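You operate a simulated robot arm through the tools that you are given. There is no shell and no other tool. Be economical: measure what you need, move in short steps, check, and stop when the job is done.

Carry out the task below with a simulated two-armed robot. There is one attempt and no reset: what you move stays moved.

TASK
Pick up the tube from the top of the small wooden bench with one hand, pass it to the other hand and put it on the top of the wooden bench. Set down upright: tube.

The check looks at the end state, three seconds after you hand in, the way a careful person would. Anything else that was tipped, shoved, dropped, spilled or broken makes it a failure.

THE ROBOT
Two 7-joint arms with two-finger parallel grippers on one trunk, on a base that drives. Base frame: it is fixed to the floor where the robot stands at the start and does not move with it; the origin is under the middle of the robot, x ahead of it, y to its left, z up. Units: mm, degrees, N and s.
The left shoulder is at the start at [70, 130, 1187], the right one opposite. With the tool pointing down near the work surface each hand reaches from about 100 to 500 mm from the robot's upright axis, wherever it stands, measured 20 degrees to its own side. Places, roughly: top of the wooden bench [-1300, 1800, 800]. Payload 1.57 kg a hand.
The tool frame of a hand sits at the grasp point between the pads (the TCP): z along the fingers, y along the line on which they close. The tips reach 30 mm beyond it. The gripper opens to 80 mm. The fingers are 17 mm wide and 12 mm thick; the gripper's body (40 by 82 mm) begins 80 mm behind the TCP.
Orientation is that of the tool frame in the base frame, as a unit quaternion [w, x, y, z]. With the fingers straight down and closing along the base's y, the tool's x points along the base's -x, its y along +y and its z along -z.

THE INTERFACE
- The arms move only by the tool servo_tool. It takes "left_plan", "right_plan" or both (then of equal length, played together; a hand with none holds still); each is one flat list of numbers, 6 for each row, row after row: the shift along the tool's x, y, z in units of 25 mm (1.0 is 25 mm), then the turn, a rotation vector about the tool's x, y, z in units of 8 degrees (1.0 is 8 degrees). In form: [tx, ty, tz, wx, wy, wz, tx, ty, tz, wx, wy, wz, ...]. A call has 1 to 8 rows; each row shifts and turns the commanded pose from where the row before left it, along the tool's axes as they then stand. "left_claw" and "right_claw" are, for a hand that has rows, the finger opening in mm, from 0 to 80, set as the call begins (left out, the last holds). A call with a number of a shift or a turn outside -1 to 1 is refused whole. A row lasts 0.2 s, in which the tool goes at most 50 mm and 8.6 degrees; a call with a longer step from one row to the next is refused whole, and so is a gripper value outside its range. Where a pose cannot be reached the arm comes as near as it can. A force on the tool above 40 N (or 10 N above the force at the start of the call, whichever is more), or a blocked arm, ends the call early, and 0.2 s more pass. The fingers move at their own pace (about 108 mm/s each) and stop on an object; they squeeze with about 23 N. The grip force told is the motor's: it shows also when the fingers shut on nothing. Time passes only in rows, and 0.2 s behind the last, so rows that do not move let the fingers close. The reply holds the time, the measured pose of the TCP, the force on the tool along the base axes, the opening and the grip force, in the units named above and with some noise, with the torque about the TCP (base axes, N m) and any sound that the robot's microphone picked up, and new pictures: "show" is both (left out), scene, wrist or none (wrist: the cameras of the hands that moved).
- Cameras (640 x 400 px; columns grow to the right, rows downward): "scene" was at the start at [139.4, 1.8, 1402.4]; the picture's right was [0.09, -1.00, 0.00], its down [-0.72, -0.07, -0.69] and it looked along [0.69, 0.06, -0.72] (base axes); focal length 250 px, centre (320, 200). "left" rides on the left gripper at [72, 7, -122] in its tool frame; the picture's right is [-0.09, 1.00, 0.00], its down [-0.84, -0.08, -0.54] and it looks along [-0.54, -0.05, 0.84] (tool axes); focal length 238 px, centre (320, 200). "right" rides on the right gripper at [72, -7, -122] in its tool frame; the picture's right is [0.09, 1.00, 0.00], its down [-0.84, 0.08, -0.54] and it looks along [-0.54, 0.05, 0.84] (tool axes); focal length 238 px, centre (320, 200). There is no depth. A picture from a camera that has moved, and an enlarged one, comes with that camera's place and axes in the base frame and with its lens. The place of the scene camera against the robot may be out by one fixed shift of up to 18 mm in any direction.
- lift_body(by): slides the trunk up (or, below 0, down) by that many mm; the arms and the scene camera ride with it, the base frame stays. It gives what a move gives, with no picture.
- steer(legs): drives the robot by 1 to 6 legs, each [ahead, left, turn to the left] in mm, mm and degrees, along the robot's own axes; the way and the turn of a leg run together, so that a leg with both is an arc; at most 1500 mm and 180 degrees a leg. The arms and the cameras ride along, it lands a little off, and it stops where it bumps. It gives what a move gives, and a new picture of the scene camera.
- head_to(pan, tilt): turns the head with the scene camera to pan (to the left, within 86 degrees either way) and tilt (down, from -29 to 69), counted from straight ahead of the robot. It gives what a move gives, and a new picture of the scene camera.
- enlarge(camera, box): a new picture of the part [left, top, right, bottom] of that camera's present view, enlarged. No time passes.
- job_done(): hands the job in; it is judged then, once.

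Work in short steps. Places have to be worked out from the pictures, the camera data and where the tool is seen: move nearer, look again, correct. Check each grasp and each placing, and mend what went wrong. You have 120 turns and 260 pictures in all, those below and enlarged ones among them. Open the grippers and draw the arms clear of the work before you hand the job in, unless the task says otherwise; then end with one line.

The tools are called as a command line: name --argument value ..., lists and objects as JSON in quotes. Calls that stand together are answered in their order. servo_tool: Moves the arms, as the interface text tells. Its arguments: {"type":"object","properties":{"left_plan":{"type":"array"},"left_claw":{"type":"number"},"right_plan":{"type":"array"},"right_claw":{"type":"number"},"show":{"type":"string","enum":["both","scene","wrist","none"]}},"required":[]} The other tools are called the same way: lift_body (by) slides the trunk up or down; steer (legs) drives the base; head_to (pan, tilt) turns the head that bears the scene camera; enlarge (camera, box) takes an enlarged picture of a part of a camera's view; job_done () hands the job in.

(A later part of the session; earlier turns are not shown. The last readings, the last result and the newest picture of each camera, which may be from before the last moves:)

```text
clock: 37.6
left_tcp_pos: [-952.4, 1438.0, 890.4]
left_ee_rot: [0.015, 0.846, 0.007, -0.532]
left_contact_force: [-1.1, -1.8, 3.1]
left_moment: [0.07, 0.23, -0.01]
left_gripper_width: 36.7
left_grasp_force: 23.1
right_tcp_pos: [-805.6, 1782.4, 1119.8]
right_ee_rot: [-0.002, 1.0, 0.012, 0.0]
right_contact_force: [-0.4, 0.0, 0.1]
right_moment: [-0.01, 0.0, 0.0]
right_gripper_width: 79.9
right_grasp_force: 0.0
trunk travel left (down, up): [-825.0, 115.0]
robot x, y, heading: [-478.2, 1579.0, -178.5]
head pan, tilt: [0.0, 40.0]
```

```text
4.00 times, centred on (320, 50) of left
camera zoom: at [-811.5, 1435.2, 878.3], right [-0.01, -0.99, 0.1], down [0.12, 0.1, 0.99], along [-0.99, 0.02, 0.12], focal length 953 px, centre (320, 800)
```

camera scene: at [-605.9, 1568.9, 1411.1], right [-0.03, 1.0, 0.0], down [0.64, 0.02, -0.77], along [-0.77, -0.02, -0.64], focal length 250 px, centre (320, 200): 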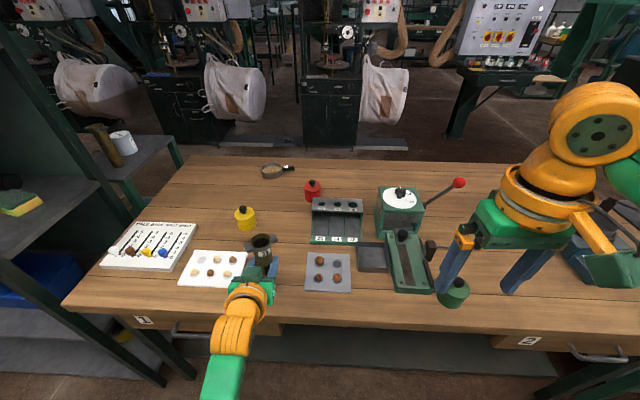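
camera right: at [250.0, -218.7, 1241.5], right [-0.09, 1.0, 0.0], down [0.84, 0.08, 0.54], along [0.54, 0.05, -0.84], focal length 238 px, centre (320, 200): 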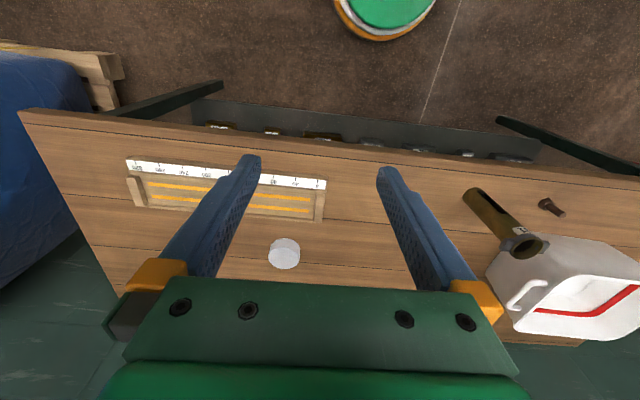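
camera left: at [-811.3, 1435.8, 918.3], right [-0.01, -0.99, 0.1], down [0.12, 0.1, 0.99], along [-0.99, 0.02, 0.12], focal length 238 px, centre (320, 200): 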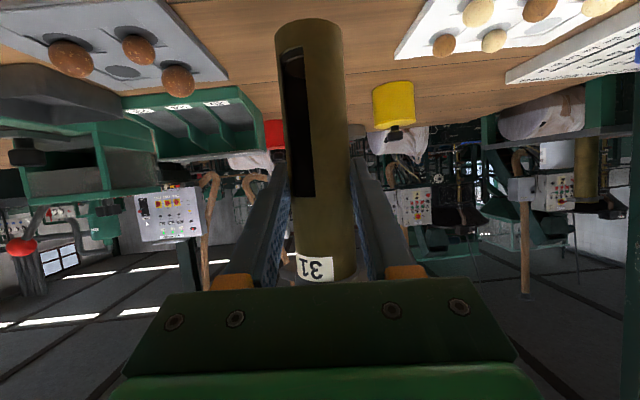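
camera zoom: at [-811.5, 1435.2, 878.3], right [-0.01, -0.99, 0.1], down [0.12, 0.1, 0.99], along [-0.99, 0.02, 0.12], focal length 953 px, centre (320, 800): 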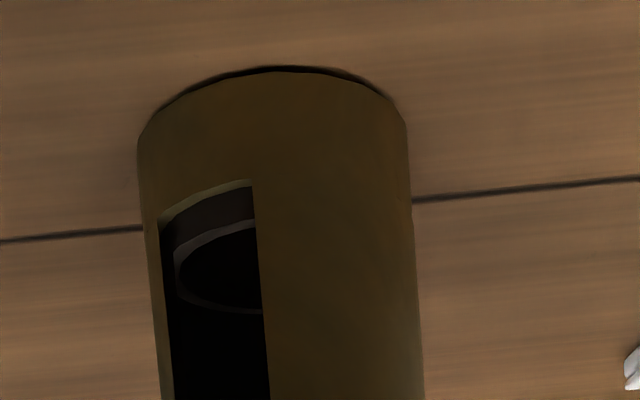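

Contact with the bench is felt (+3 N). I press 1.5 mm more to seat it, then open gently.

servo_tool --left_plan '[0.055, 0, 0.026, 0, 0, 0, 0, 0, 0, 0, 0, 0]' --show "none"

servo_tool --left_plan '[0, 0, 0, 0, 0, 0, 0, 0, 0, 0, 0, 0]' --left_claw 46 --show "both"

enlarge --camera "right" --box '[440, 170, 640, 350]'

enlarge --camera "scene" --box '[200, 200, 320, 300]'

```text
clock: 38.2
left_tcp_pos: [-951.8, 1437.6, 889.2]
left_ee_rot: [0.016, 0.847, 0.008, -0.532]
left_contact_force: [-3.6, -1.8, 11.2]
left_moment: [0.07, 0.57, 0.08]
left_gripper_width: 36.8
left_grasp_force: 22.8
right_tcp_pos: [-803.9, 1782.0, 1120.1]
right_ee_rot: [-0.001, 1.0, 0.013, -0.001]
right_contact_force: [0.4, 0.0, 0.5]
right_moment: [0.0, 0.0, -0.01]
right_gripper_width: 79.9
right_grasp_force: 0.0
trunk travel left (down, up): [-825.0, 115.0]
robot x, y, heading: [-478.8, 1580.3, -178.6]
head pan, tilt: [0.0, 40.0]
```

```text
clock: 38.8
left_tcp_pos: [-951.0, 1436.0, 887.4]
left_ee_rot: [0.016, 0.849, 0.008, -0.528]
left_contact_force: [0.1, 0.6, 0.1]
left_moment: [0.0, 0.01, -0.01]
left_gripper_width: 46.0
left_grasp_force: 0.1
right_tcp_pos: [-805.9, 1782.5, 1120.1]
right_ee_rot: [0.0, 1.0, 0.012, -0.001]
right_contact_force: [1.0, -0.3, -0.7]
right_moment: [-0.02, 0.01, -0.03]
right_gripper_width: 79.9
right_grasp_force: 0.0
trunk travel left (down, up): [-825.0, 115.0]
robot x, y, heading: [-478.1, 1576.2, -178.5]
head pan, tilt: [0.0, 40.0]
camera scene: at [-604.5, 1569.2, 1411.2], right [-0.03, 1.0, 0.0], down [0.64, 0.02, -0.77], along [-0.77, -0.02, -0.64], focal length 250 px, centre (320, 200)
camera left: at [-810.4, 1435.2, 876.1], right [-0.01, -0.99, 0.1], down [0.12, 0.1, 0.99], along [-0.99, 0.02, 0.12], focal length 238 px, centre (320, 200)
```

scene: 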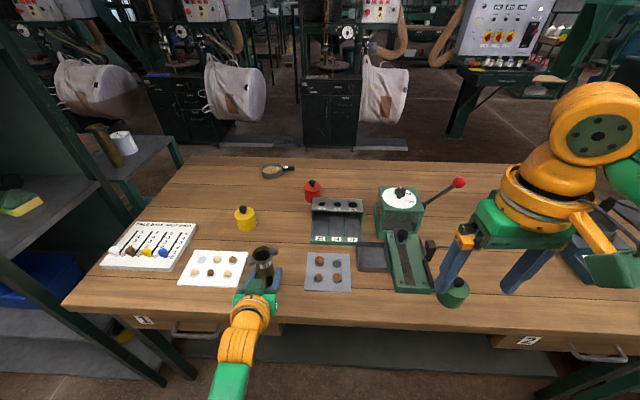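
left: 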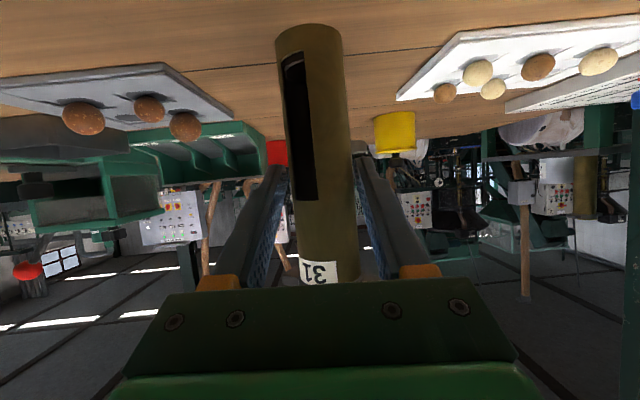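

```text
2.22 times, centred on (540, 260) of right
camera zoom: at [-733.0, 1789.5, 1241.5], right [0.12, -0.99, 0.0], down [-0.83, -0.1, 0.54], along [-0.54, -0.06, -0.84], focal length 530 px, centre (-169, 67)
```

zoom: 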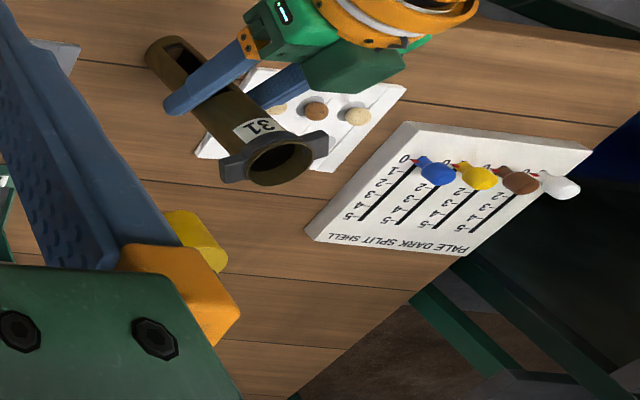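

```text
4.00 times, centred on (260, 250) of scene
camera zoom: at [-604.5, 1569.2, 1411.2], right [-0.03, 1.0, 0.0], down [0.64, 0.02, -0.77], along [-0.77, -0.02, -0.64], focal length 999 px, centre (560, 0)
```

zoom: 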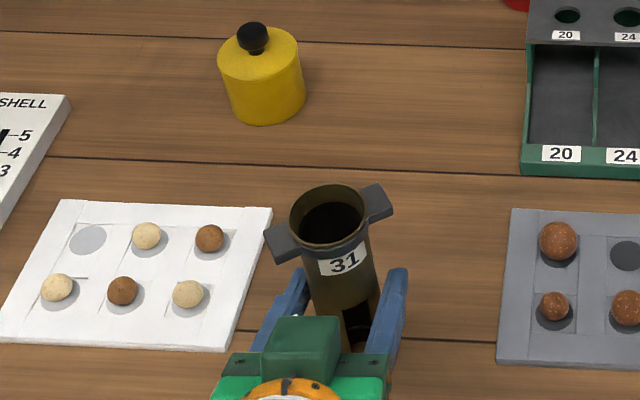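

The tube stands free and upright; axis (-957, 1436), top z≈957, bench z≈808. The earlier width drop fits the tube rolling onto a flatter contact, after which it held without slipping. For the handover I regrip lower with the left hand, leaving the top free for the right hand to take from above.

servo_tool --left_plan '[0.27, 0, 0.13, 0, 0, 0, 0.2, 0, 0.27, 0, 0, 0, 0, 0, 0, 0, 0, 0]' --left_claw 64 --show "none"

servo_tool --left_plan '[0, 0, 0, 0, 0, 0, 0, 0, 0, 0, 0, 0, 0, 0, 0, 0, 0, 0]' --left_claw 10 --show "wrist"

enlarge --camera "right" --box '[440, 170, 640, 350]'

```text
clock: 39.6
left_tcp_pos: [-956.6, 1436.3, 872.9]
left_ee_rot: [0.016, 0.848, 0.009, -0.53]
left_contact_force: [-0.3, -0.5, 0.4]
left_moment: [-0.02, -0.02, 0.01]
left_gripper_width: 64.1
left_grasp_force: 0.0
right_tcp_pos: [-806.7, 1782.4, 1119.4]
right_ee_rot: [-0.001, 1.0, 0.012, 0.0]
right_contact_force: [-0.1, 0.8, -0.1]
right_moment: [0.0, 0.01, 0.0]
right_gripper_width: 79.9
right_grasp_force: 0.0
trunk travel left (down, up): [-825.0, 115.0]
robot x, y, heading: [-478.4, 1577.7, -178.6]
head pan, tilt: [0.0, 40.0]
```

```text
clock: 40.4
left_tcp_pos: [-955.2, 1436.7, 872.3]
left_ee_rot: [0.016, 0.848, 0.008, -0.53]
left_contact_force: [0.5, 0.5, 0.3]
left_moment: [0.07, 0.01, 0.0]
left_gripper_width: 37.1
left_grasp_force: 23.2
right_tcp_pos: [-805.2, 1782.5, 1119.0]
right_ee_rot: [-0.001, 1.0, 0.013, 0.0]
right_contact_force: [-0.6, 0.0, -0.5]
right_moment: [-0.02, -0.03, 0.02]
right_gripper_width: 79.8
right_grasp_force: 0.0
trunk travel left (down, up): [-825.0, 115.0]
robot x, y, heading: [-479.9, 1575.4, -178.7]
head pan, tilt: [0.0, 40.0]
camera left: at [-815.0, 1434.9, 861.3], right [-0.01, -0.99, 0.1], down [0.12, 0.1, 0.99], along [-0.99, 0.02, 0.12], focal length 238 px, centre (320, 200)
```

left: 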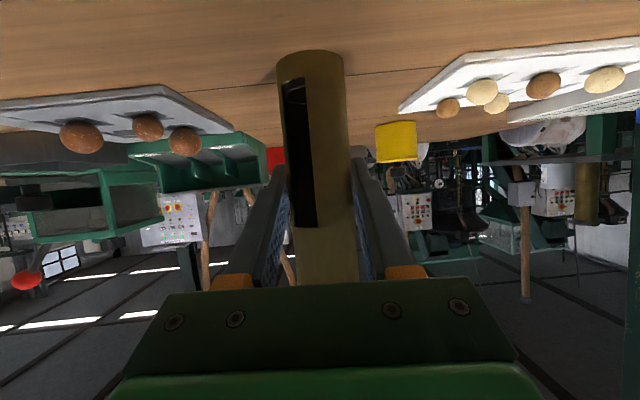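

```text
2.22 times, centred on (540, 260) of right
camera zoom: at [-733.4, 1789.5, 1241.4], right [0.12, -0.99, 0.0], down [-0.83, -0.1, 0.54], along [-0.54, -0.06, -0.84], focal length 530 px, centre (-169, 67)
```

zoom: 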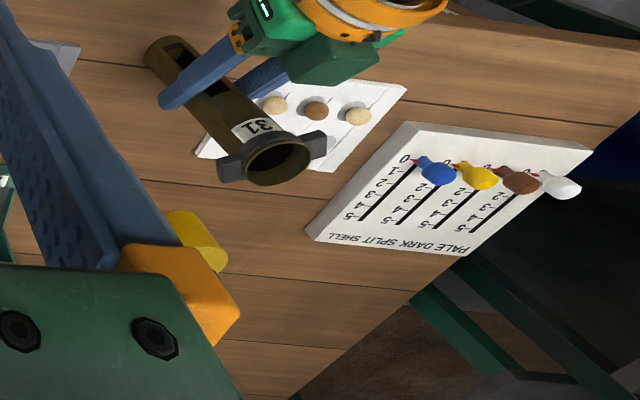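

Regripped at 37.1 mm, the same stable contact. I lift 70 mm and shift the tube 90 mm toward the robot's centreline so the right arm can reach it.

servo_tool --left_plan '[-0.6, 0, -0.29, 0, 0, 0, -0.63, 0, -0.305, 0, 0, 0, -0.63, 0, -0.305, 0, 0, 0, -0.63, 0, -0.305, 0, 0, 0, 0, -0.9, 0, 0, 0, 0, 0, -0.9, 0, 0, 0, 0, 0, -0.9, 0, 0, 0, 0, 0, -0.9, 0, 0, 0, 0]' --show "both"

```text
clock: 41.9
left_tcp_pos: [-960.5, 1444.9, 926.0]
left_ee_rot: [0.097, 0.842, -0.035, -0.529]
left_contact_force: [-0.1, 0.4, -2.5]
left_moment: [-0.02, 0.01, -0.02]
left_gripper_width: 36.9
left_grasp_force: 22.7
right_tcp_pos: [-806.5, 1780.3, 1118.5]
right_ee_rot: [-0.001, 1.0, 0.013, 0.0]
right_contact_force: [-0.3, 0.8, 0.0]
right_moment: [0.03, -0.02, 0.01]
right_gripper_width: 79.8
right_grasp_force: 0.1
trunk travel left (down, up): [-825.0, 115.0]
robot x, y, heading: [-478.5, 1574.8, -178.7]
head pan, tilt: [0.0, 40.0]
stopped in row 7 (left hand): the arm was blocked; the commanded pose is now the measured one
camera scene: at [-605.8, 1569.0, 1411.1], right [-0.03, 1.0, 0.0], down [0.64, 0.02, -0.77], along [-0.77, -0.02, -0.64], focal length 250 px, centre (320, 200)
camera left: at [-818.8, 1442.4, 915.8], right [0.0, -0.96, 0.28], down [0.12, 0.28, 0.95], along [-0.99, 0.03, 0.11], focal length 238 px, centre (320, 200)
```

scene: 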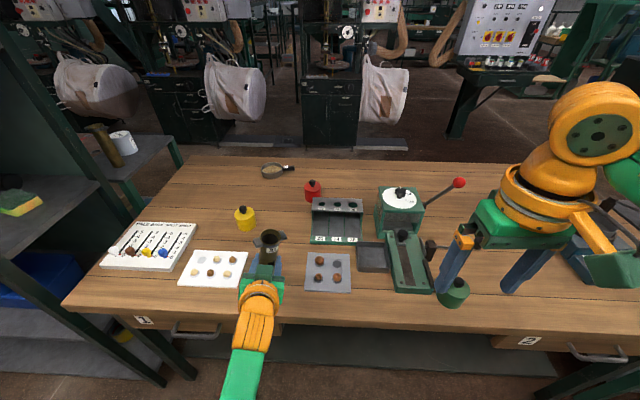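
left: 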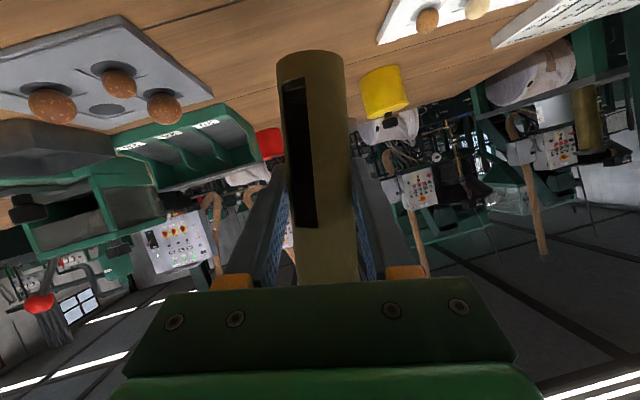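

The left wrist hit a joint limit moving inward and rolled ~10°. I move it back outward and undo the roll; the tube is still held.

servo_tool --left_plan '[0, 0.5, 0, 0, 0, 0, 0, 0.4, 0, 0.22, 0.02, -0.38, 0, 0.4, 0, 0.22, 0.02, -0.38, 0, 0.2, 0, 0.22, 0.02, -0.38]' --show "both"

```text
clock: 42.9
left_tcp_pos: [-957.6, 1409.3, 934.5]
left_ee_rot: [0.013, 0.848, 0.01, -0.529]
left_contact_force: [-0.1, 0.3, -2.3]
left_moment: [0.03, -0.02, -0.01]
left_gripper_width: 36.6
left_grasp_force: 23.3
right_tcp_pos: [-806.9, 1780.8, 1119.1]
right_ee_rot: [-0.002, 1.0, 0.012, 0.001]
right_contact_force: [0.2, 0.9, 0.2]
right_moment: [0.01, 0.01, 0.0]
right_gripper_width: 80.0
right_grasp_force: 0.0
trunk travel left (down, up): [-825.0, 115.0]
robot x, y, heading: [-482.3, 1579.0, -178.5]
head pan, tilt: [0.0, 40.0]
camera scene: at [-605.7, 1568.5, 1411.1], right [-0.03, 1.0, 0.0], down [0.64, 0.02, -0.77], along [-0.77, -0.02, -0.64], focal length 250 px, centre (320, 200)
camera left: at [-816.9, 1407.3, 923.0], right [-0.01, -1.0, 0.09], down [0.12, 0.09, 0.99], along [-0.99, 0.02, 0.11], focal length 238 px, centre (320, 200)
```

scene: 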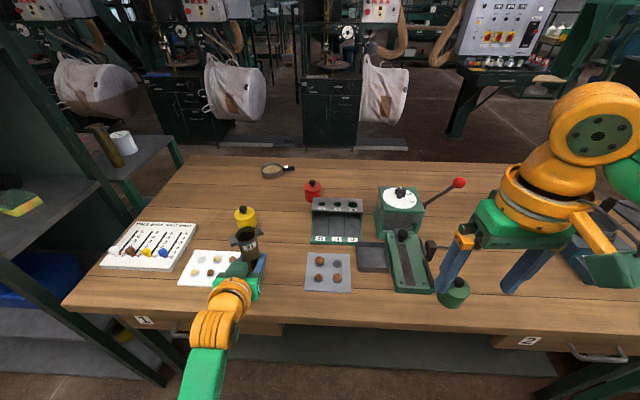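
left: 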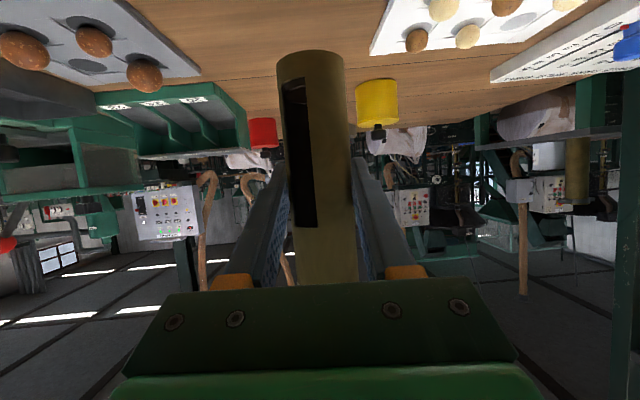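

Recovered, with the tube held firmly. I try yawing the hand to point inward (clockwise), with the tube staying vertical, which should free the wrist for moving inward.

servo_tool --left_plan '[0, 0, 0, 0.9, 0, 0.43, 0, 0, 0, 0.9, 0, 0.43, 0, 0, 0, 0.9, 0, 0.43, 0, 0, 0, 0.9, 0, 0.43]' --show "wrist"

```text
clock: 43.9
left_tcp_pos: [-957.8, 1407.7, 934.4]
left_ee_rot: [-0.134, 0.82, -0.222, -0.51]
left_contact_force: [0.4, -0.2, -2.8]
left_moment: [0.01, -0.02, -0.02]
left_gripper_width: 37.0
left_grasp_force: 23.1
right_tcp_pos: [-806.9, 1780.6, 1119.8]
right_ee_rot: [-0.001, 1.0, 0.011, 0.0]
right_contact_force: [-1.2, -0.7, -0.1]
right_moment: [0.02, 0.01, 0.01]
right_gripper_width: 79.8
right_grasp_force: 0.0
trunk travel left (down, up): [-825.0, 115.0]
robot x, y, heading: [-485.4, 1580.6, -178.4]
head pan, tilt: [0.0, 40.0]
camera left: at [-840.1, 1331.7, 923.2], right [-0.54, -0.84, 0.09], down [0.14, 0.02, 0.99], along [-0.83, 0.54, 0.11], focal length 238 px, centre (320, 200)
```

left: 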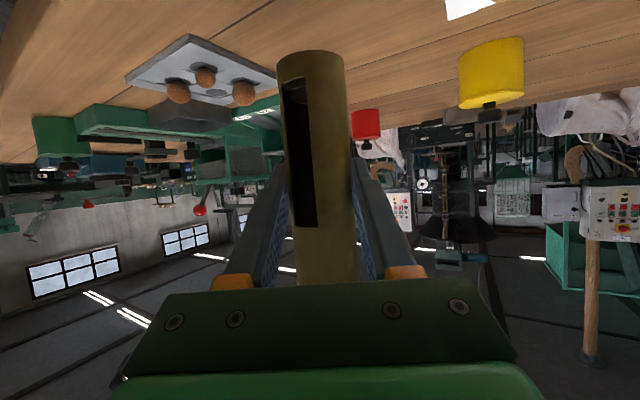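

Yaw works with no reach trouble. I continue 16° more of yaw while shifting the tube ~90 mm toward the centreline.

servo_tool --left_plan '[-0.23, -0.8, 0.5, 0.9, 0, 0.43, -0.27, -0.72, 0.57, 0.9, 0, 0.43, -0.32, -0.67, 0.67, 0, 0, 0, -0.32, -0.67, 0.67, 0, 0, 0]' --show "both"

```text
clock: 44.9
left_tcp_pos: [-963.4, 1510.9, 932.4]
left_ee_rot: [-0.206, 0.781, -0.334, -0.485]
left_contact_force: [0.1, 0.4, -2.7]
left_moment: [0.03, -0.03, -0.01]
left_gripper_width: 36.7
left_grasp_force: 22.7
right_tcp_pos: [-806.4, 1782.0, 1120.3]
right_ee_rot: [0.0, 1.0, 0.012, 0.001]
right_contact_force: [0.4, -0.1, -0.1]
right_moment: [-0.03, 0.01, -0.02]
right_gripper_width: 80.1
right_grasp_force: 0.1
trunk travel left (down, up): [-825.0, 115.0]
robot x, y, heading: [-478.1, 1577.2, -178.3]
head pan, tilt: [0.0, 40.0]
camera scene: at [-605.8, 1570.2, 1411.1], right [-0.03, 1.0, 0.0], down [0.64, 0.02, -0.77], along [-0.77, -0.02, -0.64], focal length 250 px, centre (320, 200)
camera left: at [-869.1, 1404.9, 921.5], right [-0.75, -0.66, 0.09], down [0.14, -0.03, 0.99], along [-0.65, 0.75, 0.11], focal length 238 px, centre (320, 200)
```

scene: 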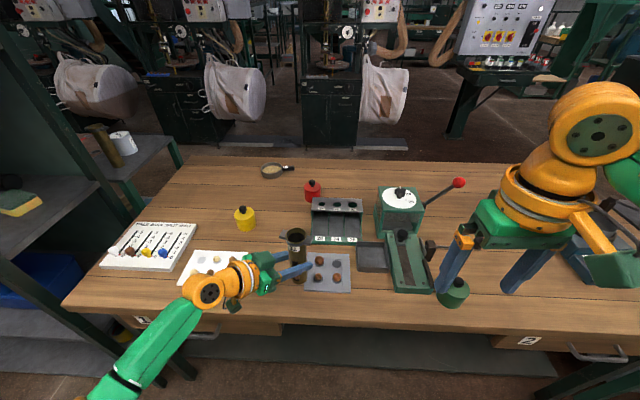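
left: 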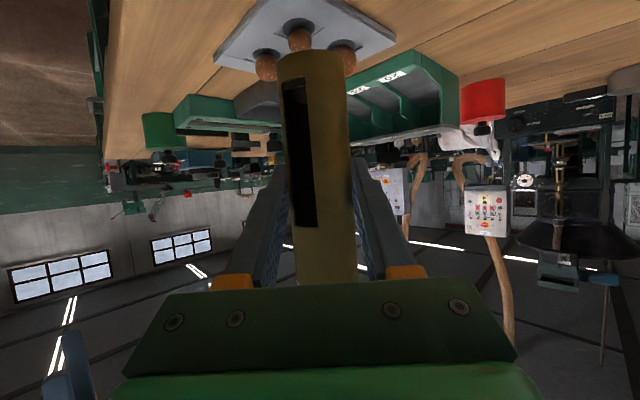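

That works well. I shift 40 mm more inward with the left arm, then drive the base 100 mm left, so the tube hangs over the clear spot near the robot's centreline.

servo_tool --left_plan '[-0.26, -0.54, 0.54, 0, 0, 0, -0.26, -0.54, 0.54, 0, 0, 0]' --show "none"

steer --legs '[[0, 100, 0]]'

enlarge --camera "scene" --box '[240, 200, 360, 300]'

```text
clock: 45.5
left_tcp_pos: [-963.5, 1549.3, 932.1]
left_ee_rot: [-0.206, 0.782, -0.334, -0.485]
left_contact_force: [0.7, 0.3, -3.4]
left_moment: [0.0, 0.0, -0.01]
left_gripper_width: 36.8
left_grasp_force: 23.1
right_tcp_pos: [-807.2, 1783.7, 1119.0]
right_ee_rot: [0.0, 1.0, 0.012, 0.001]
right_contact_force: [1.0, -0.4, -0.5]
right_moment: [-0.04, 0.03, -0.01]
right_gripper_width: 80.0
right_grasp_force: 0.1
trunk travel left (down, up): [-825.0, 115.0]
robot x, y, heading: [-479.0, 1576.8, -178.5]
head pan, tilt: [0.0, 40.0]
```

```text
clock: 46.7
left_tcp_pos: [-961.3, 1452.6, 931.5]
left_ee_rot: [-0.204, 0.782, -0.334, -0.484]
left_contact_force: [0.0, -0.1, -1.6]
left_moment: [-0.02, -0.01, 0.0]
left_gripper_width: 36.7
left_grasp_force: 23.4
right_tcp_pos: [-804.8, 1685.2, 1118.6]
right_ee_rot: [0.001, 1.0, 0.012, 0.001]
right_contact_force: [0.0, 0.6, -0.2]
right_moment: [-0.03, 0.0, 0.0]
right_gripper_width: 80.2
right_grasp_force: 0.1
trunk travel left (down, up): [-825.0, 115.0]
robot x, y, heading: [-476.6, 1479.5, -178.7]
head pan, tilt: [0.0, 40.0]
camera scene: at [-603.4, 1473.8, 1411.1], right [-0.02, 1.0, 0.0], down [0.64, 0.01, -0.77], along [-0.77, -0.02, -0.64], focal length 250 px, centre (320, 200)
```

scene: 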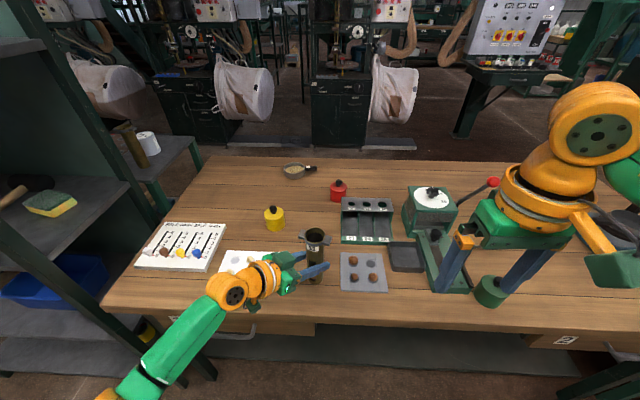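

```text
4.00 times, centred on (300, 250) of scene
camera zoom: at [-603.4, 1473.8, 1411.1], right [-0.02, 1.0, 0.0], down [0.64, 0.01, -0.77], along [-0.77, -0.02, -0.64], focal length 999 px, centre (400, 0)
```

zoom: 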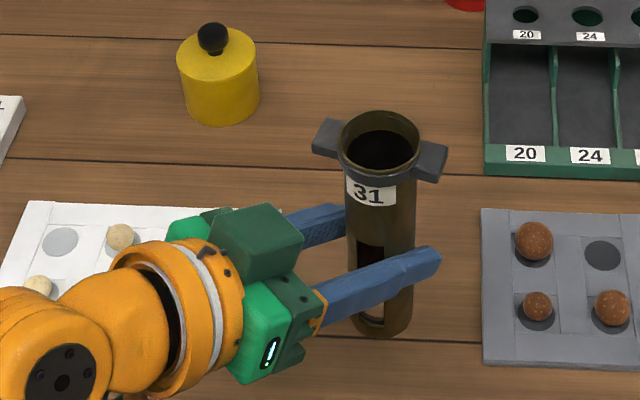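

The tube hangs upright over the clear spot, axis ≈ (-963, 1453), top ≈ z 1016. The right hand will take the top from above with its closing axis turned ~64° so it clears the lugs and the left fingers. First I turn the right hand in place.

servo_tool --right_plan '[0, 0, 0, 0, 0, -1, 0, 0, 0, 0, 0, -1, 0, 0, 0, 0, 0, -1, 0, 0, 0, 0, 0, -1, 0, 0, 0, 0, 0, -1, 0, 0, 0, 0, 0, -1, 0, 0, 0, 0, 0, -1, 0, 0, 0, 0, 0, -1]' --right_claw 70 --show "wrist"

```text
clock: 48.5
left_tcp_pos: [-960.1, 1449.3, 932.0]
left_ee_rot: [-0.206, 0.782, -0.334, -0.484]
left_contact_force: [-0.6, 0.0, -2.1]
left_moment: [0.0, -0.03, -0.03]
left_gripper_width: 36.9
left_grasp_force: 22.8
right_tcp_pos: [-773.7, 1648.5, 1110.1]
right_ee_rot: [-0.001, 0.841, 0.541, 0.001]
right_contact_force: [0.0, -0.1, 0.9]
right_moment: [-0.01, -0.02, 0.01]
right_gripper_width: 69.8
right_grasp_force: 0.1
right hand out of reach, approached as far as the arm can: row 7, 8
trunk travel left (down, up): [-825.0, 115.0]
robot x, y, heading: [-472.5, 1481.1, -178.6]
head pan, tilt: [0.0, 40.0]
camera right: at [-749.2, 1716.5, 1232.3], right [0.94, -0.33, 0.0], down [-0.28, -0.79, 0.54], along [-0.18, -0.51, -0.84], focal length 238 px, centre (320, 200)
```

right: 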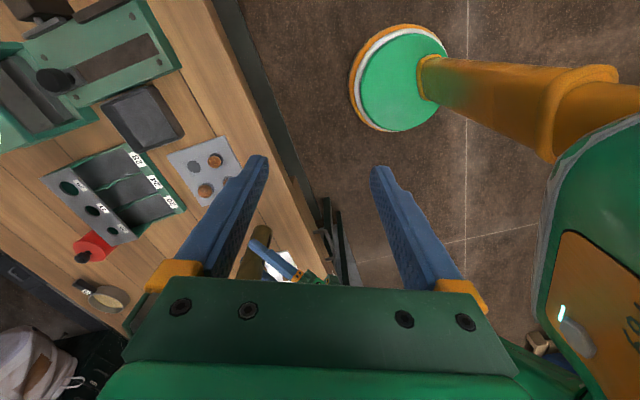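

Turned to ~64° (near the arm's limit at this spot, TCP drifted 40 mm). I move it toward a point above the tube, staying high.

servo_tool --right_plan '[-1, -0.35, 0.05, 0, 0, 0, -1, -0.35, 0.05, 0, 0, 0, -1, -0.35, 0.05, 0, 0, 0, -1, -0.35, 0.05, 0, 0, 0, -1, -0.35, 0.05, 0, 0, 0, -1, -0.35, 0.05, 0, 0, 0]' --show "both"

```text
clock: 49.9
left_tcp_pos: [-960.4, 1450.8, 931.8]
left_ee_rot: [-0.207, 0.782, -0.334, -0.485]
left_contact_force: [0.4, 0.2, -2.5]
left_moment: [-0.01, -0.03, -0.02]
left_gripper_width: 36.9
left_grasp_force: 22.6
right_tcp_pos: [-836.0, 1549.1, 1101.4]
right_ee_rot: [0.0, 0.844, 0.537, 0.0]
right_contact_force: [-0.2, 0.6, 0.3]
right_moment: [0.0, -0.01, -0.01]
right_gripper_width: 70.1
right_grasp_force: 0.0
right hand out of reach, approached as far as the arm can: row 2, 3, 4, 5, 6
trunk travel left (down, up): [-825.0, 115.0]
robot x, y, heading: [-475.4, 1480.0, -178.7]
head pan, tilt: [0.0, 40.0]
camera scene: at [-603.4, 1468.9, 1411.0], right [-0.03, 1.0, 0.0], down [0.64, 0.02, -0.77], along [-0.77, -0.02, -0.64], focal length 250 px, centre (320, 200)
camera right: at [-811.3, 1615.1, 1224.5], right [0.94, -0.34, 0.0], down [-0.28, -0.79, 0.54], along [-0.18, -0.51, -0.84], focal length 238 px, centre (320, 200)
```

scene: 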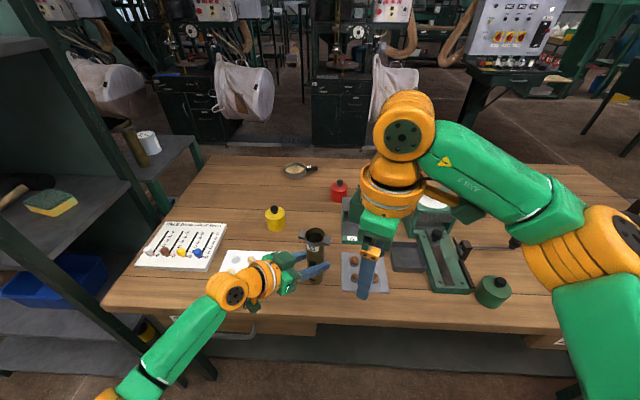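
right: 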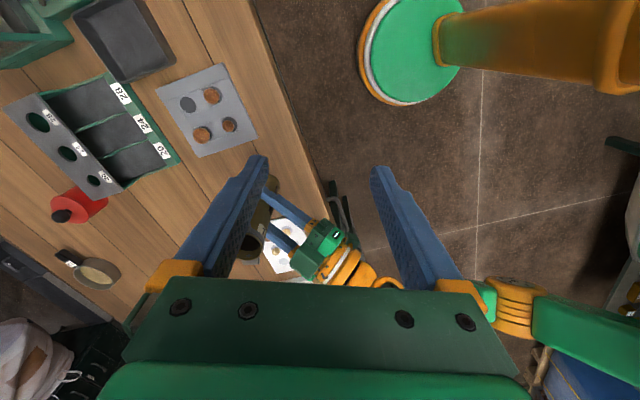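

The right arm runs out of reach that high and far. I raise the trunk 60 mm, then bring the tube down and slightly nearer the robot, so the right arm works lower relative to its shoulder.

lift_body --by 60

servo_tool --left_plan '[0.66, 0.2, 0.1, 0, 0, 0, 0.66, 0.2, 0.1, 0, 0, 0, 0.66, 0.2, 0.1, 0, 0, 0, 0.66, 0.2, 0.1, 0, 0, 0, 0.66, 0.2, 0.1, 0, 0, 0]' --show "scene"

```text
clock: 50.9
left_tcp_pos: [-960.7, 1450.9, 991.5]
left_ee_rot: [-0.207, 0.781, -0.334, -0.486]
left_contact_force: [0.0, -0.5, -3.0]
left_moment: [-0.01, 0.02, 0.02]
left_gripper_width: 36.7
left_grasp_force: 23.3
right_tcp_pos: [-836.2, 1547.6, 1162.8]
right_ee_rot: [-0.001, 0.843, 0.538, 0.0]
right_contact_force: [-0.6, -1.2, -0.8]
right_moment: [-0.01, 0.02, 0.05]
right_gripper_width: 70.1
right_grasp_force: 0.0
trunk travel left (down, up): [-885.0, 55.0]
robot x, y, heading: [-477.0, 1480.1, -178.8]
head pan, tilt: [0.0, 40.0]
```

```text
clock: 52.1
left_tcp_pos: [-961.4, 1414.3, 912.0]
left_ee_rot: [-0.206, 0.782, -0.334, -0.485]
left_contact_force: [-1.0, 1.2, -2.8]
left_moment: [-0.02, -0.01, 0.0]
left_gripper_width: 36.8
left_grasp_force: 23.3
right_tcp_pos: [-836.4, 1548.9, 1163.3]
right_ee_rot: [0.001, 0.843, 0.538, 0.0]
right_contact_force: [0.3, 0.3, -0.1]
right_moment: [0.0, -0.01, -0.02]
right_gripper_width: 69.9
right_grasp_force: 0.1
trunk travel left (down, up): [-885.0, 55.0]
robot x, y, heading: [-474.7, 1477.5, -178.6]
head pan, tilt: [0.0, 40.0]
camera scene: at [-603.4, 1469.3, 1471.1], right [-0.03, 1.0, 0.0], down [0.64, 0.02, -0.77], along [-0.77, -0.02, -0.64], focal length 250 px, centre (320, 200)
```

scene: 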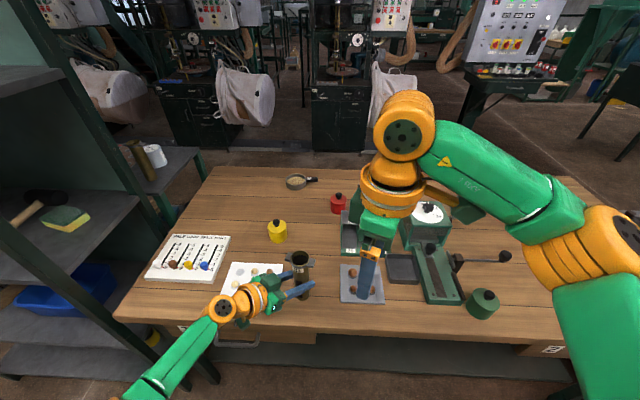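

I correct the tube's position to about (-940, 1455) and at the same time tilt the right hand ~32° so that it reaches in from the right.

servo_tool --left_plan '[0.14, -0.86, 0.41, 0, 0, 0, 0.13, -0.86, 0.41, 0, 0, 0, 0, 0, 0, 0, 0, 0, 0, 0, 0, 0, 0, 0]' --right_plan '[0, 0, 0, 0, -1, 0, 0, 0, 0, 0, -1, 0, 0, 0, 0, 0, -1, 0, 0, 0, 0, 0, -1, 0]' --show "both"

```text
clock: 53.1
left_tcp_pos: [-939.8, 1455.1, 898.0]
left_ee_rot: [-0.206, 0.781, -0.334, -0.485]
left_contact_force: [-0.4, 0.0, -2.6]
left_moment: [-0.01, 0.01, 0.0]
left_gripper_width: 36.9
left_grasp_force: 22.8
right_tcp_pos: [-837.0, 1548.9, 1162.3]
right_ee_rot: [0.13, 0.818, 0.522, -0.205]
right_contact_force: [0.2, 0.2, 0.5]
right_moment: [0.0, -0.01, -0.01]
right_gripper_width: 69.9
right_grasp_force: 0.1
right hand out of reach, approached as far as the arm can: row 4
trunk travel left (down, up): [-885.0, 55.0]
robot x, y, heading: [-478.6, 1478.3, -178.9]
head pan, tilt: [0.0, 40.0]
camera scene: at [-603.6, 1469.6, 1471.1], right [-0.03, 1.0, 0.0], down [0.64, 0.02, -0.77], along [-0.77, -0.02, -0.64], focal length 250 px, centre (320, 200)
camera right: at [-790.7, 1660.2, 1236.2], right [0.94, -0.35, -0.04], down [-0.13, -0.47, 0.87], along [-0.32, -0.81, -0.49], focal length 238 px, centre (320, 200)
camera left: at [-847.3, 1349.1, 886.9], right [-0.75, -0.66, 0.08], down [0.13, -0.03, 0.99], along [-0.65, 0.75, 0.11], focal length 238 px, centre (320, 200)
```

scene: 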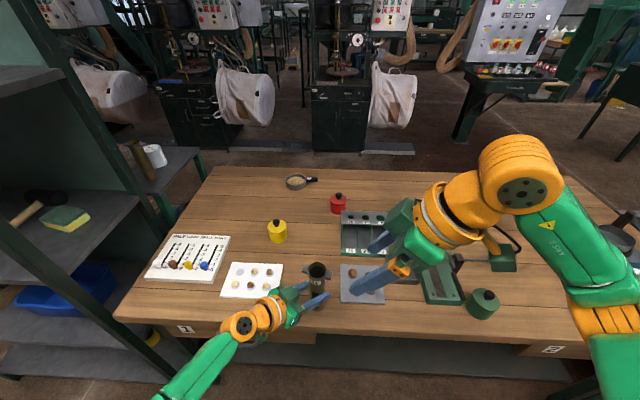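
right: 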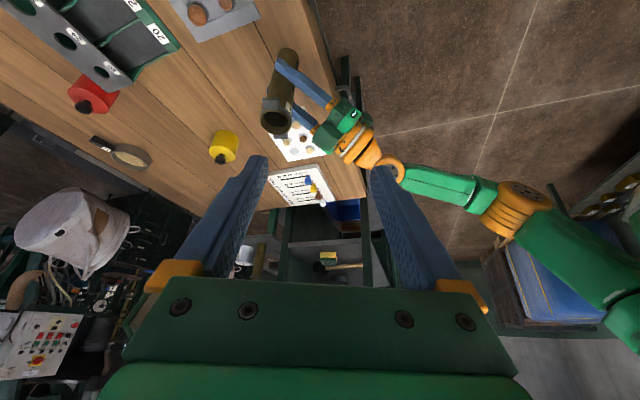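
left: 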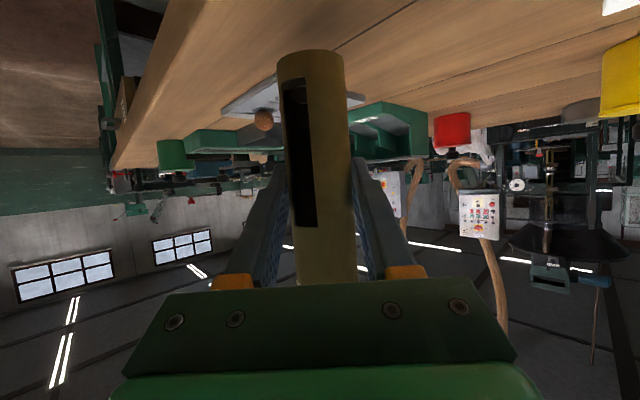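

The right hand is tilted 28° with its fingers set to straddle one lug. The tube axis is ≈ (-941, 1456), top z≈983. I move to a pre-grasp 90 mm back along the right tool axis.

servo_tool --right_plan '[-0.086, -0.313, 0.883, 0, 0, 0, -0.086, -0.313, 0.883, 0, 0, 0, -0.086, -0.313, 0.883, 0, 0, 0, -0.086, -0.313, 0.883, 0, 0, 0, -0.086, -0.313, 0.883, 0, 0, 0, -0.086, -0.313, 0.883, 0, 0, 0, -0.086, -0.313, 0.883, 0, 0, 0]' --show "both"

```text
clock: 54.7
left_tcp_pos: [-938.6, 1454.8, 896.5]
left_ee_rot: [-0.207, 0.781, -0.335, -0.485]
left_contact_force: [0.3, -0.1, -2.3]
left_moment: [-0.03, -0.02, -0.02]
left_gripper_width: 36.5
left_grasp_force: 23.0
right_tcp_pos: [-835.6, 1548.9, 1162.1]
right_ee_rot: [0.13, 0.818, 0.522, -0.204]
right_contact_force: [-1.3, 0.5, 0.2]
right_moment: [-0.01, 0.0, 0.01]
right_gripper_width: 70.1
right_grasp_force: 0.0
right hand out of reach, approached as far as the arm can: row 1, 2, 3, 4, 5, 6, 7
trunk travel left (down, up): [-885.0, 55.0]
robot x, y, heading: [-474.5, 1479.7, -178.7]
head pan, tilt: [0.0, 40.0]
camera scene: at [-603.2, 1469.5, 1471.1], right [-0.03, 1.0, 0.0], down [0.64, 0.02, -0.77], along [-0.77, -0.02, -0.64], focal length 250 px, centre (320, 200)
camera right: at [-790.6, 1660.0, 1236.4], right [0.94, -0.35, -0.04], down [-0.13, -0.47, 0.87], along [-0.32, -0.81, -0.49], focal length 238 px, centre (320, 200)
```

scene: 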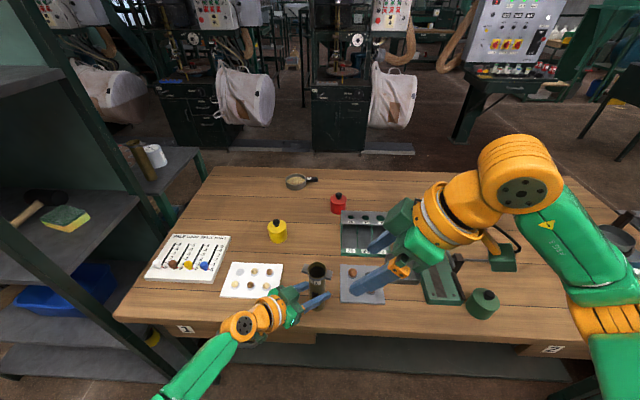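
right: 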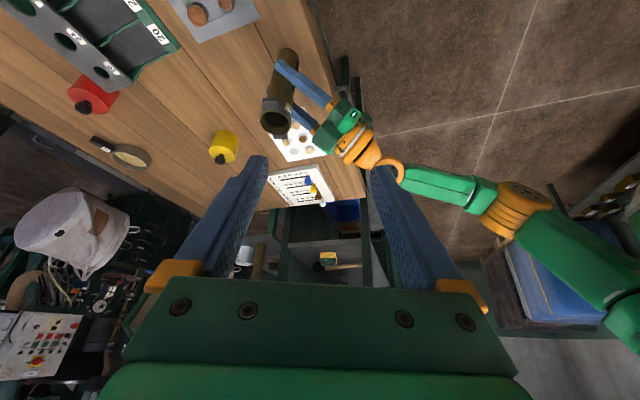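

The right arm did not move: that yaw is at a joint limit. I copy the left arm's comfortable geometry, mirrored: unwind the yaw to ~45° and tilt further to ~60°, drawing the hand back a little meanwhile.

servo_tool --right_plan '[0, 0, -0.8, 0.47, 0, 0.88, 0, 0, -0.8, 0.47, 0, 0.88, 0, 0, -0.8, 0.23, 0, 0.44, 0, 0, 0, 0, -1, 0, 0, 0, 0, 0, -1, 0, 0, 0, 0, 0, -1, 0, 0, 0, 0, 0, -1, 0]' --show "scene"

```text
clock: 56.3
left_tcp_pos: [-940.6, 1456.3, 897.0]
left_ee_rot: [-0.206, 0.781, -0.335, -0.485]
left_contact_force: [-0.2, -0.2, -1.9]
left_moment: [-0.03, 0.0, 0.0]
left_gripper_width: 36.7
left_grasp_force: 23.4
right_tcp_pos: [-828.3, 1574.9, 1220.2]
right_ee_rot: [0.191, 0.799, 0.333, -0.463]
right_contact_force: [0.1, -0.2, -0.8]
right_moment: [0.02, 0.01, 0.01]
right_gripper_width: 69.9
right_grasp_force: 0.0
right hand out of reach, approached as far as the arm can: row 7
trunk travel left (down, up): [-885.0, 55.0]
robot x, y, heading: [-477.2, 1478.6, -178.6]
head pan, tilt: [0.0, 40.0]
camera scene: at [-602.3, 1470.6, 1471.2], right [-0.03, 1.0, 0.0], down [0.64, 0.02, -0.77], along [-0.77, -0.02, -0.64], focal length 250 px, centre (320, 200)
```

scene: 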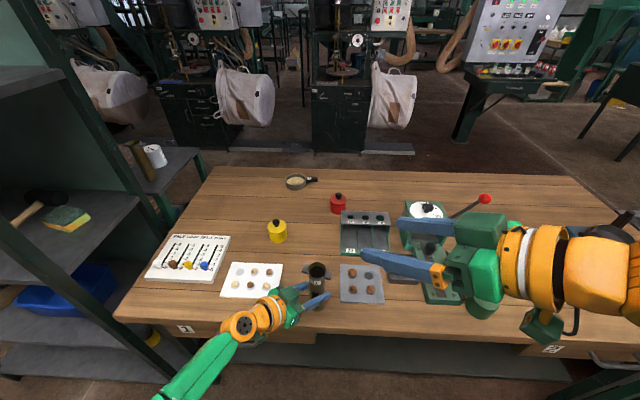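

Now tilt 60°, yaw 45°, and the hand moves freely. I go to the pre-grasp 100 mm back from the tube top along this axis.

servo_tool --right_plan '[0.81, 0.02, 0.875, 0, 0, 0, 0.81, 0.02, 0.875, 0, 0, 0, 0.81, 0.02, 0.875, 0, 0, 0, 0.81, 0.02, 0.875, 0, 0, 0, 0.81, 0.02, 0.875, 0, 0, 0, 0.81, 0.02, 0.875, 0, 0, 0, 0.81, 0.02, 0.875, 0, 0, 0, 0.81, 0.02, 0.875, 0, 0, 0]' --show "both"

```text
clock: 58.1
left_tcp_pos: [-939.4, 1454.6, 896.5]
left_ee_rot: [-0.207, 0.782, -0.335, -0.484]
left_contact_force: [-0.3, -0.5, -3.1]
left_moment: [-0.01, 0.0, 0.0]
left_gripper_width: 36.8
left_grasp_force: 23.0
right_tcp_pos: [-884.8, 1522.8, 992.0]
right_ee_rot: [0.191, 0.799, 0.333, -0.462]
right_contact_force: [0.0, -0.8, 0.2]
right_moment: [-0.02, -0.01, 0.02]
right_gripper_width: 70.0
right_grasp_force: 0.0
right hand out of reach, approached as far as the arm can: row 1
trunk travel left (down, up): [-885.0, 55.0]
robot x, y, heading: [-478.2, 1484.3, -178.6]
head pan, tilt: [0.0, 40.0]
camera scene: at [-603.8, 1469.3, 1471.0], right [-0.03, 1.0, 0.0], down [0.64, 0.02, -0.77], along [-0.77, -0.02, -0.64], focal length 250 px, centre (320, 200)
camera right: at [-788.6, 1626.5, 990.5], right [0.74, -0.67, -0.08], down [0.09, -0.02, 1.0], along [-0.67, -0.74, 0.05], focal length 238 px, centre (320, 200)
```

scene: 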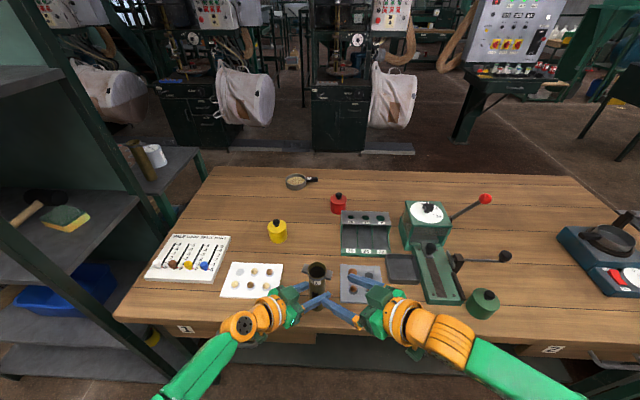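
right: 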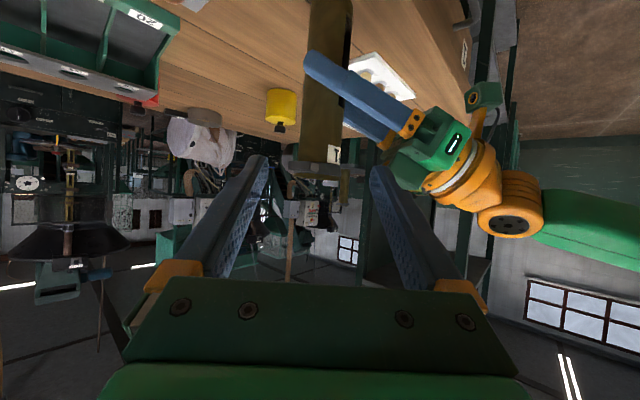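

Close to aligned. I zoom in with the right camera to check the lateral centring before advancing.

enlarge --camera "right" --box '[220, 0, 460, 250]'

enlarge --camera "scene" --box '[260, 240, 400, 340]'

```text
1.60 times, centred on (340, 125) of right
camera zoom: at [-788.6, 1626.5, 990.5], right [0.74, -0.67, -0.08], down [0.09, -0.02, 1.0], along [-0.67, -0.74, 0.05], focal length 381 px, centre (288, 320)
```

zoom: 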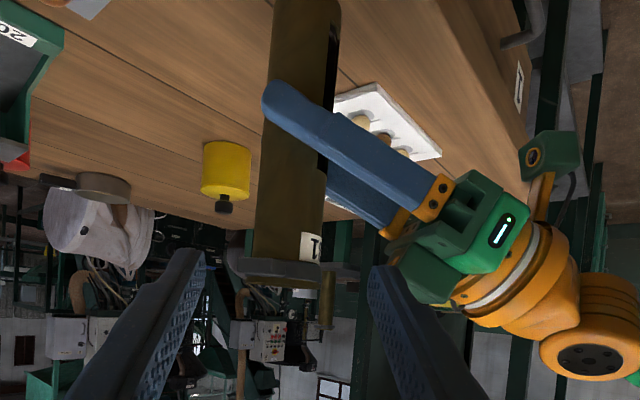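

```text
4.00 times, centred on (330, 290) of scene
camera zoom: at [-603.8, 1469.3, 1471.0], right [-0.03, 1.0, 0.0], down [0.64, 0.02, -0.77], along [-0.77, -0.02, -0.64], focal length 999 px, centre (280, -160)
```

zoom: 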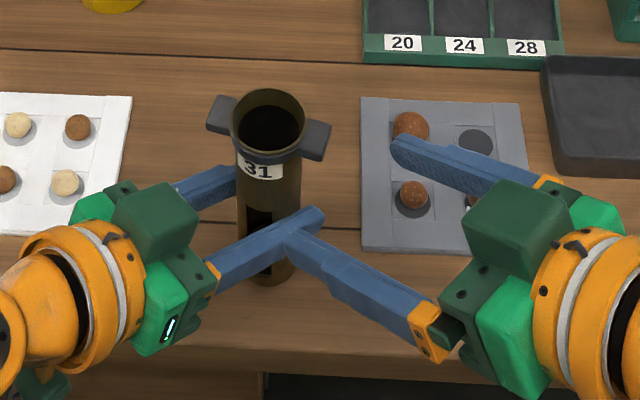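

Lateral alignment is within ~2 mm. I advance to the tube with the fingers open at 70 mm, stopping with the pads below the lug and above the left hand's fingers.

servo_tool --right_plan '[0.068, 0.016, 0.73, 0, 0, 0, 0.068, 0.016, 0.73, 0, 0, 0, 0.068, 0.016, 0.73, 0, 0, 0, 0.068, 0.016, 0.73, 0, 0, 0, 0.068, 0.016, 0.73, 0, 0, 0]' --show "both"

enlarge --camera "scene" --box '[260, 240, 400, 340]'

enlarge --camera "left" --box '[200, 100, 440, 300]'

```text
clock: 59.3
left_tcp_pos: [-939.6, 1453.4, 896.4]
left_ee_rot: [-0.206, 0.782, -0.333, -0.485]
left_contact_force: [-0.3, -0.6, -2.8]
left_moment: [0.0, 0.0, 0.02]
left_gripper_width: 36.8
left_grasp_force: 22.8
right_tcp_pos: [-934.5, 1468.1, 940.9]
right_ee_rot: [0.192, 0.799, 0.333, -0.461]
right_contact_force: [-0.7, 1.3, 0.8]
right_moment: [-0.03, -0.02, 0.01]
right_gripper_width: 69.8
right_grasp_force: 0.0
trunk travel left (down, up): [-885.0, 55.0]
robot x, y, heading: [-477.9, 1480.7, -178.5]
head pan, tilt: [0.0, 40.0]
camera scene: at [-604.0, 1468.8, 1471.0], right [-0.03, 1.0, 0.0], down [0.64, 0.02, -0.77], along [-0.77, -0.02, -0.64], focal length 250 px, centre (320, 200)
camera right: at [-838.5, 1572.1, 939.7], right [0.74, -0.67, -0.08], down [0.09, -0.02, 1.0], along [-0.67, -0.74, 0.05], focal length 238 px, centre (320, 200)
```

scene: 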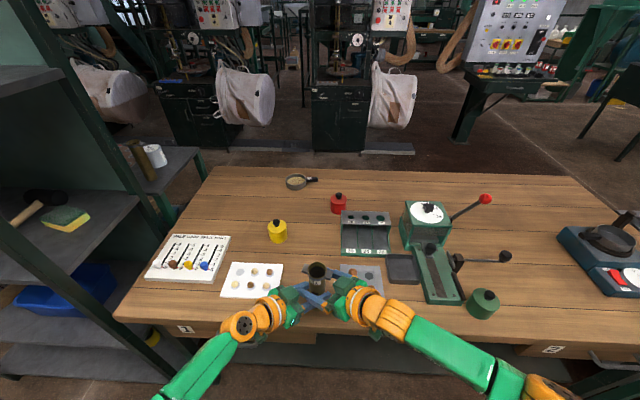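
right: 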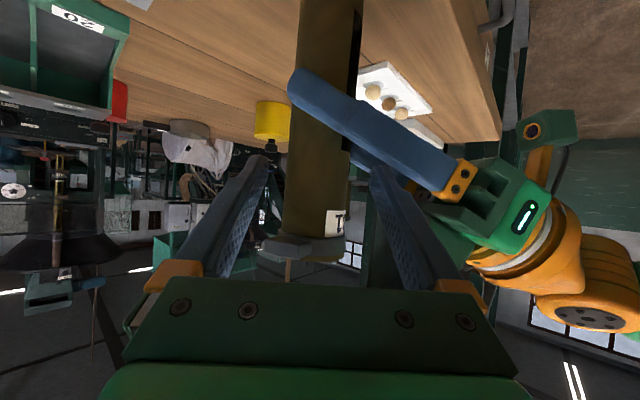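

```text
4.00 times, centred on (330, 290) of scene
camera zoom: at [-604.0, 1468.8, 1471.0], right [-0.03, 1.0, 0.0], down [0.64, 0.02, -0.77], along [-0.77, -0.02, -0.64], focal length 999 px, centre (280, -160)
```

zoom: 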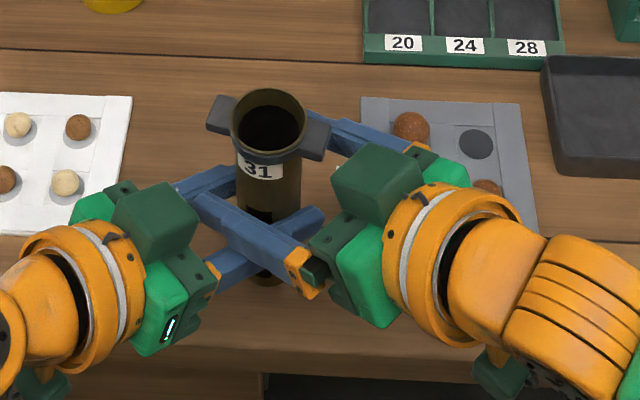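

```text
2.00 times, centred on (320, 200) of left
camera zoom: at [-847.6, 1348.6, 886.8], right [-0.75, -0.66, 0.08], down [0.13, -0.03, 0.99], along [-0.65, 0.75, 0.11], focal length 477 px, centre (320, 200)
```

zoom: 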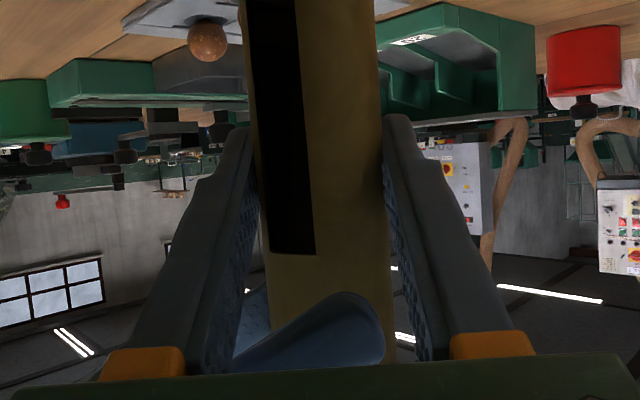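

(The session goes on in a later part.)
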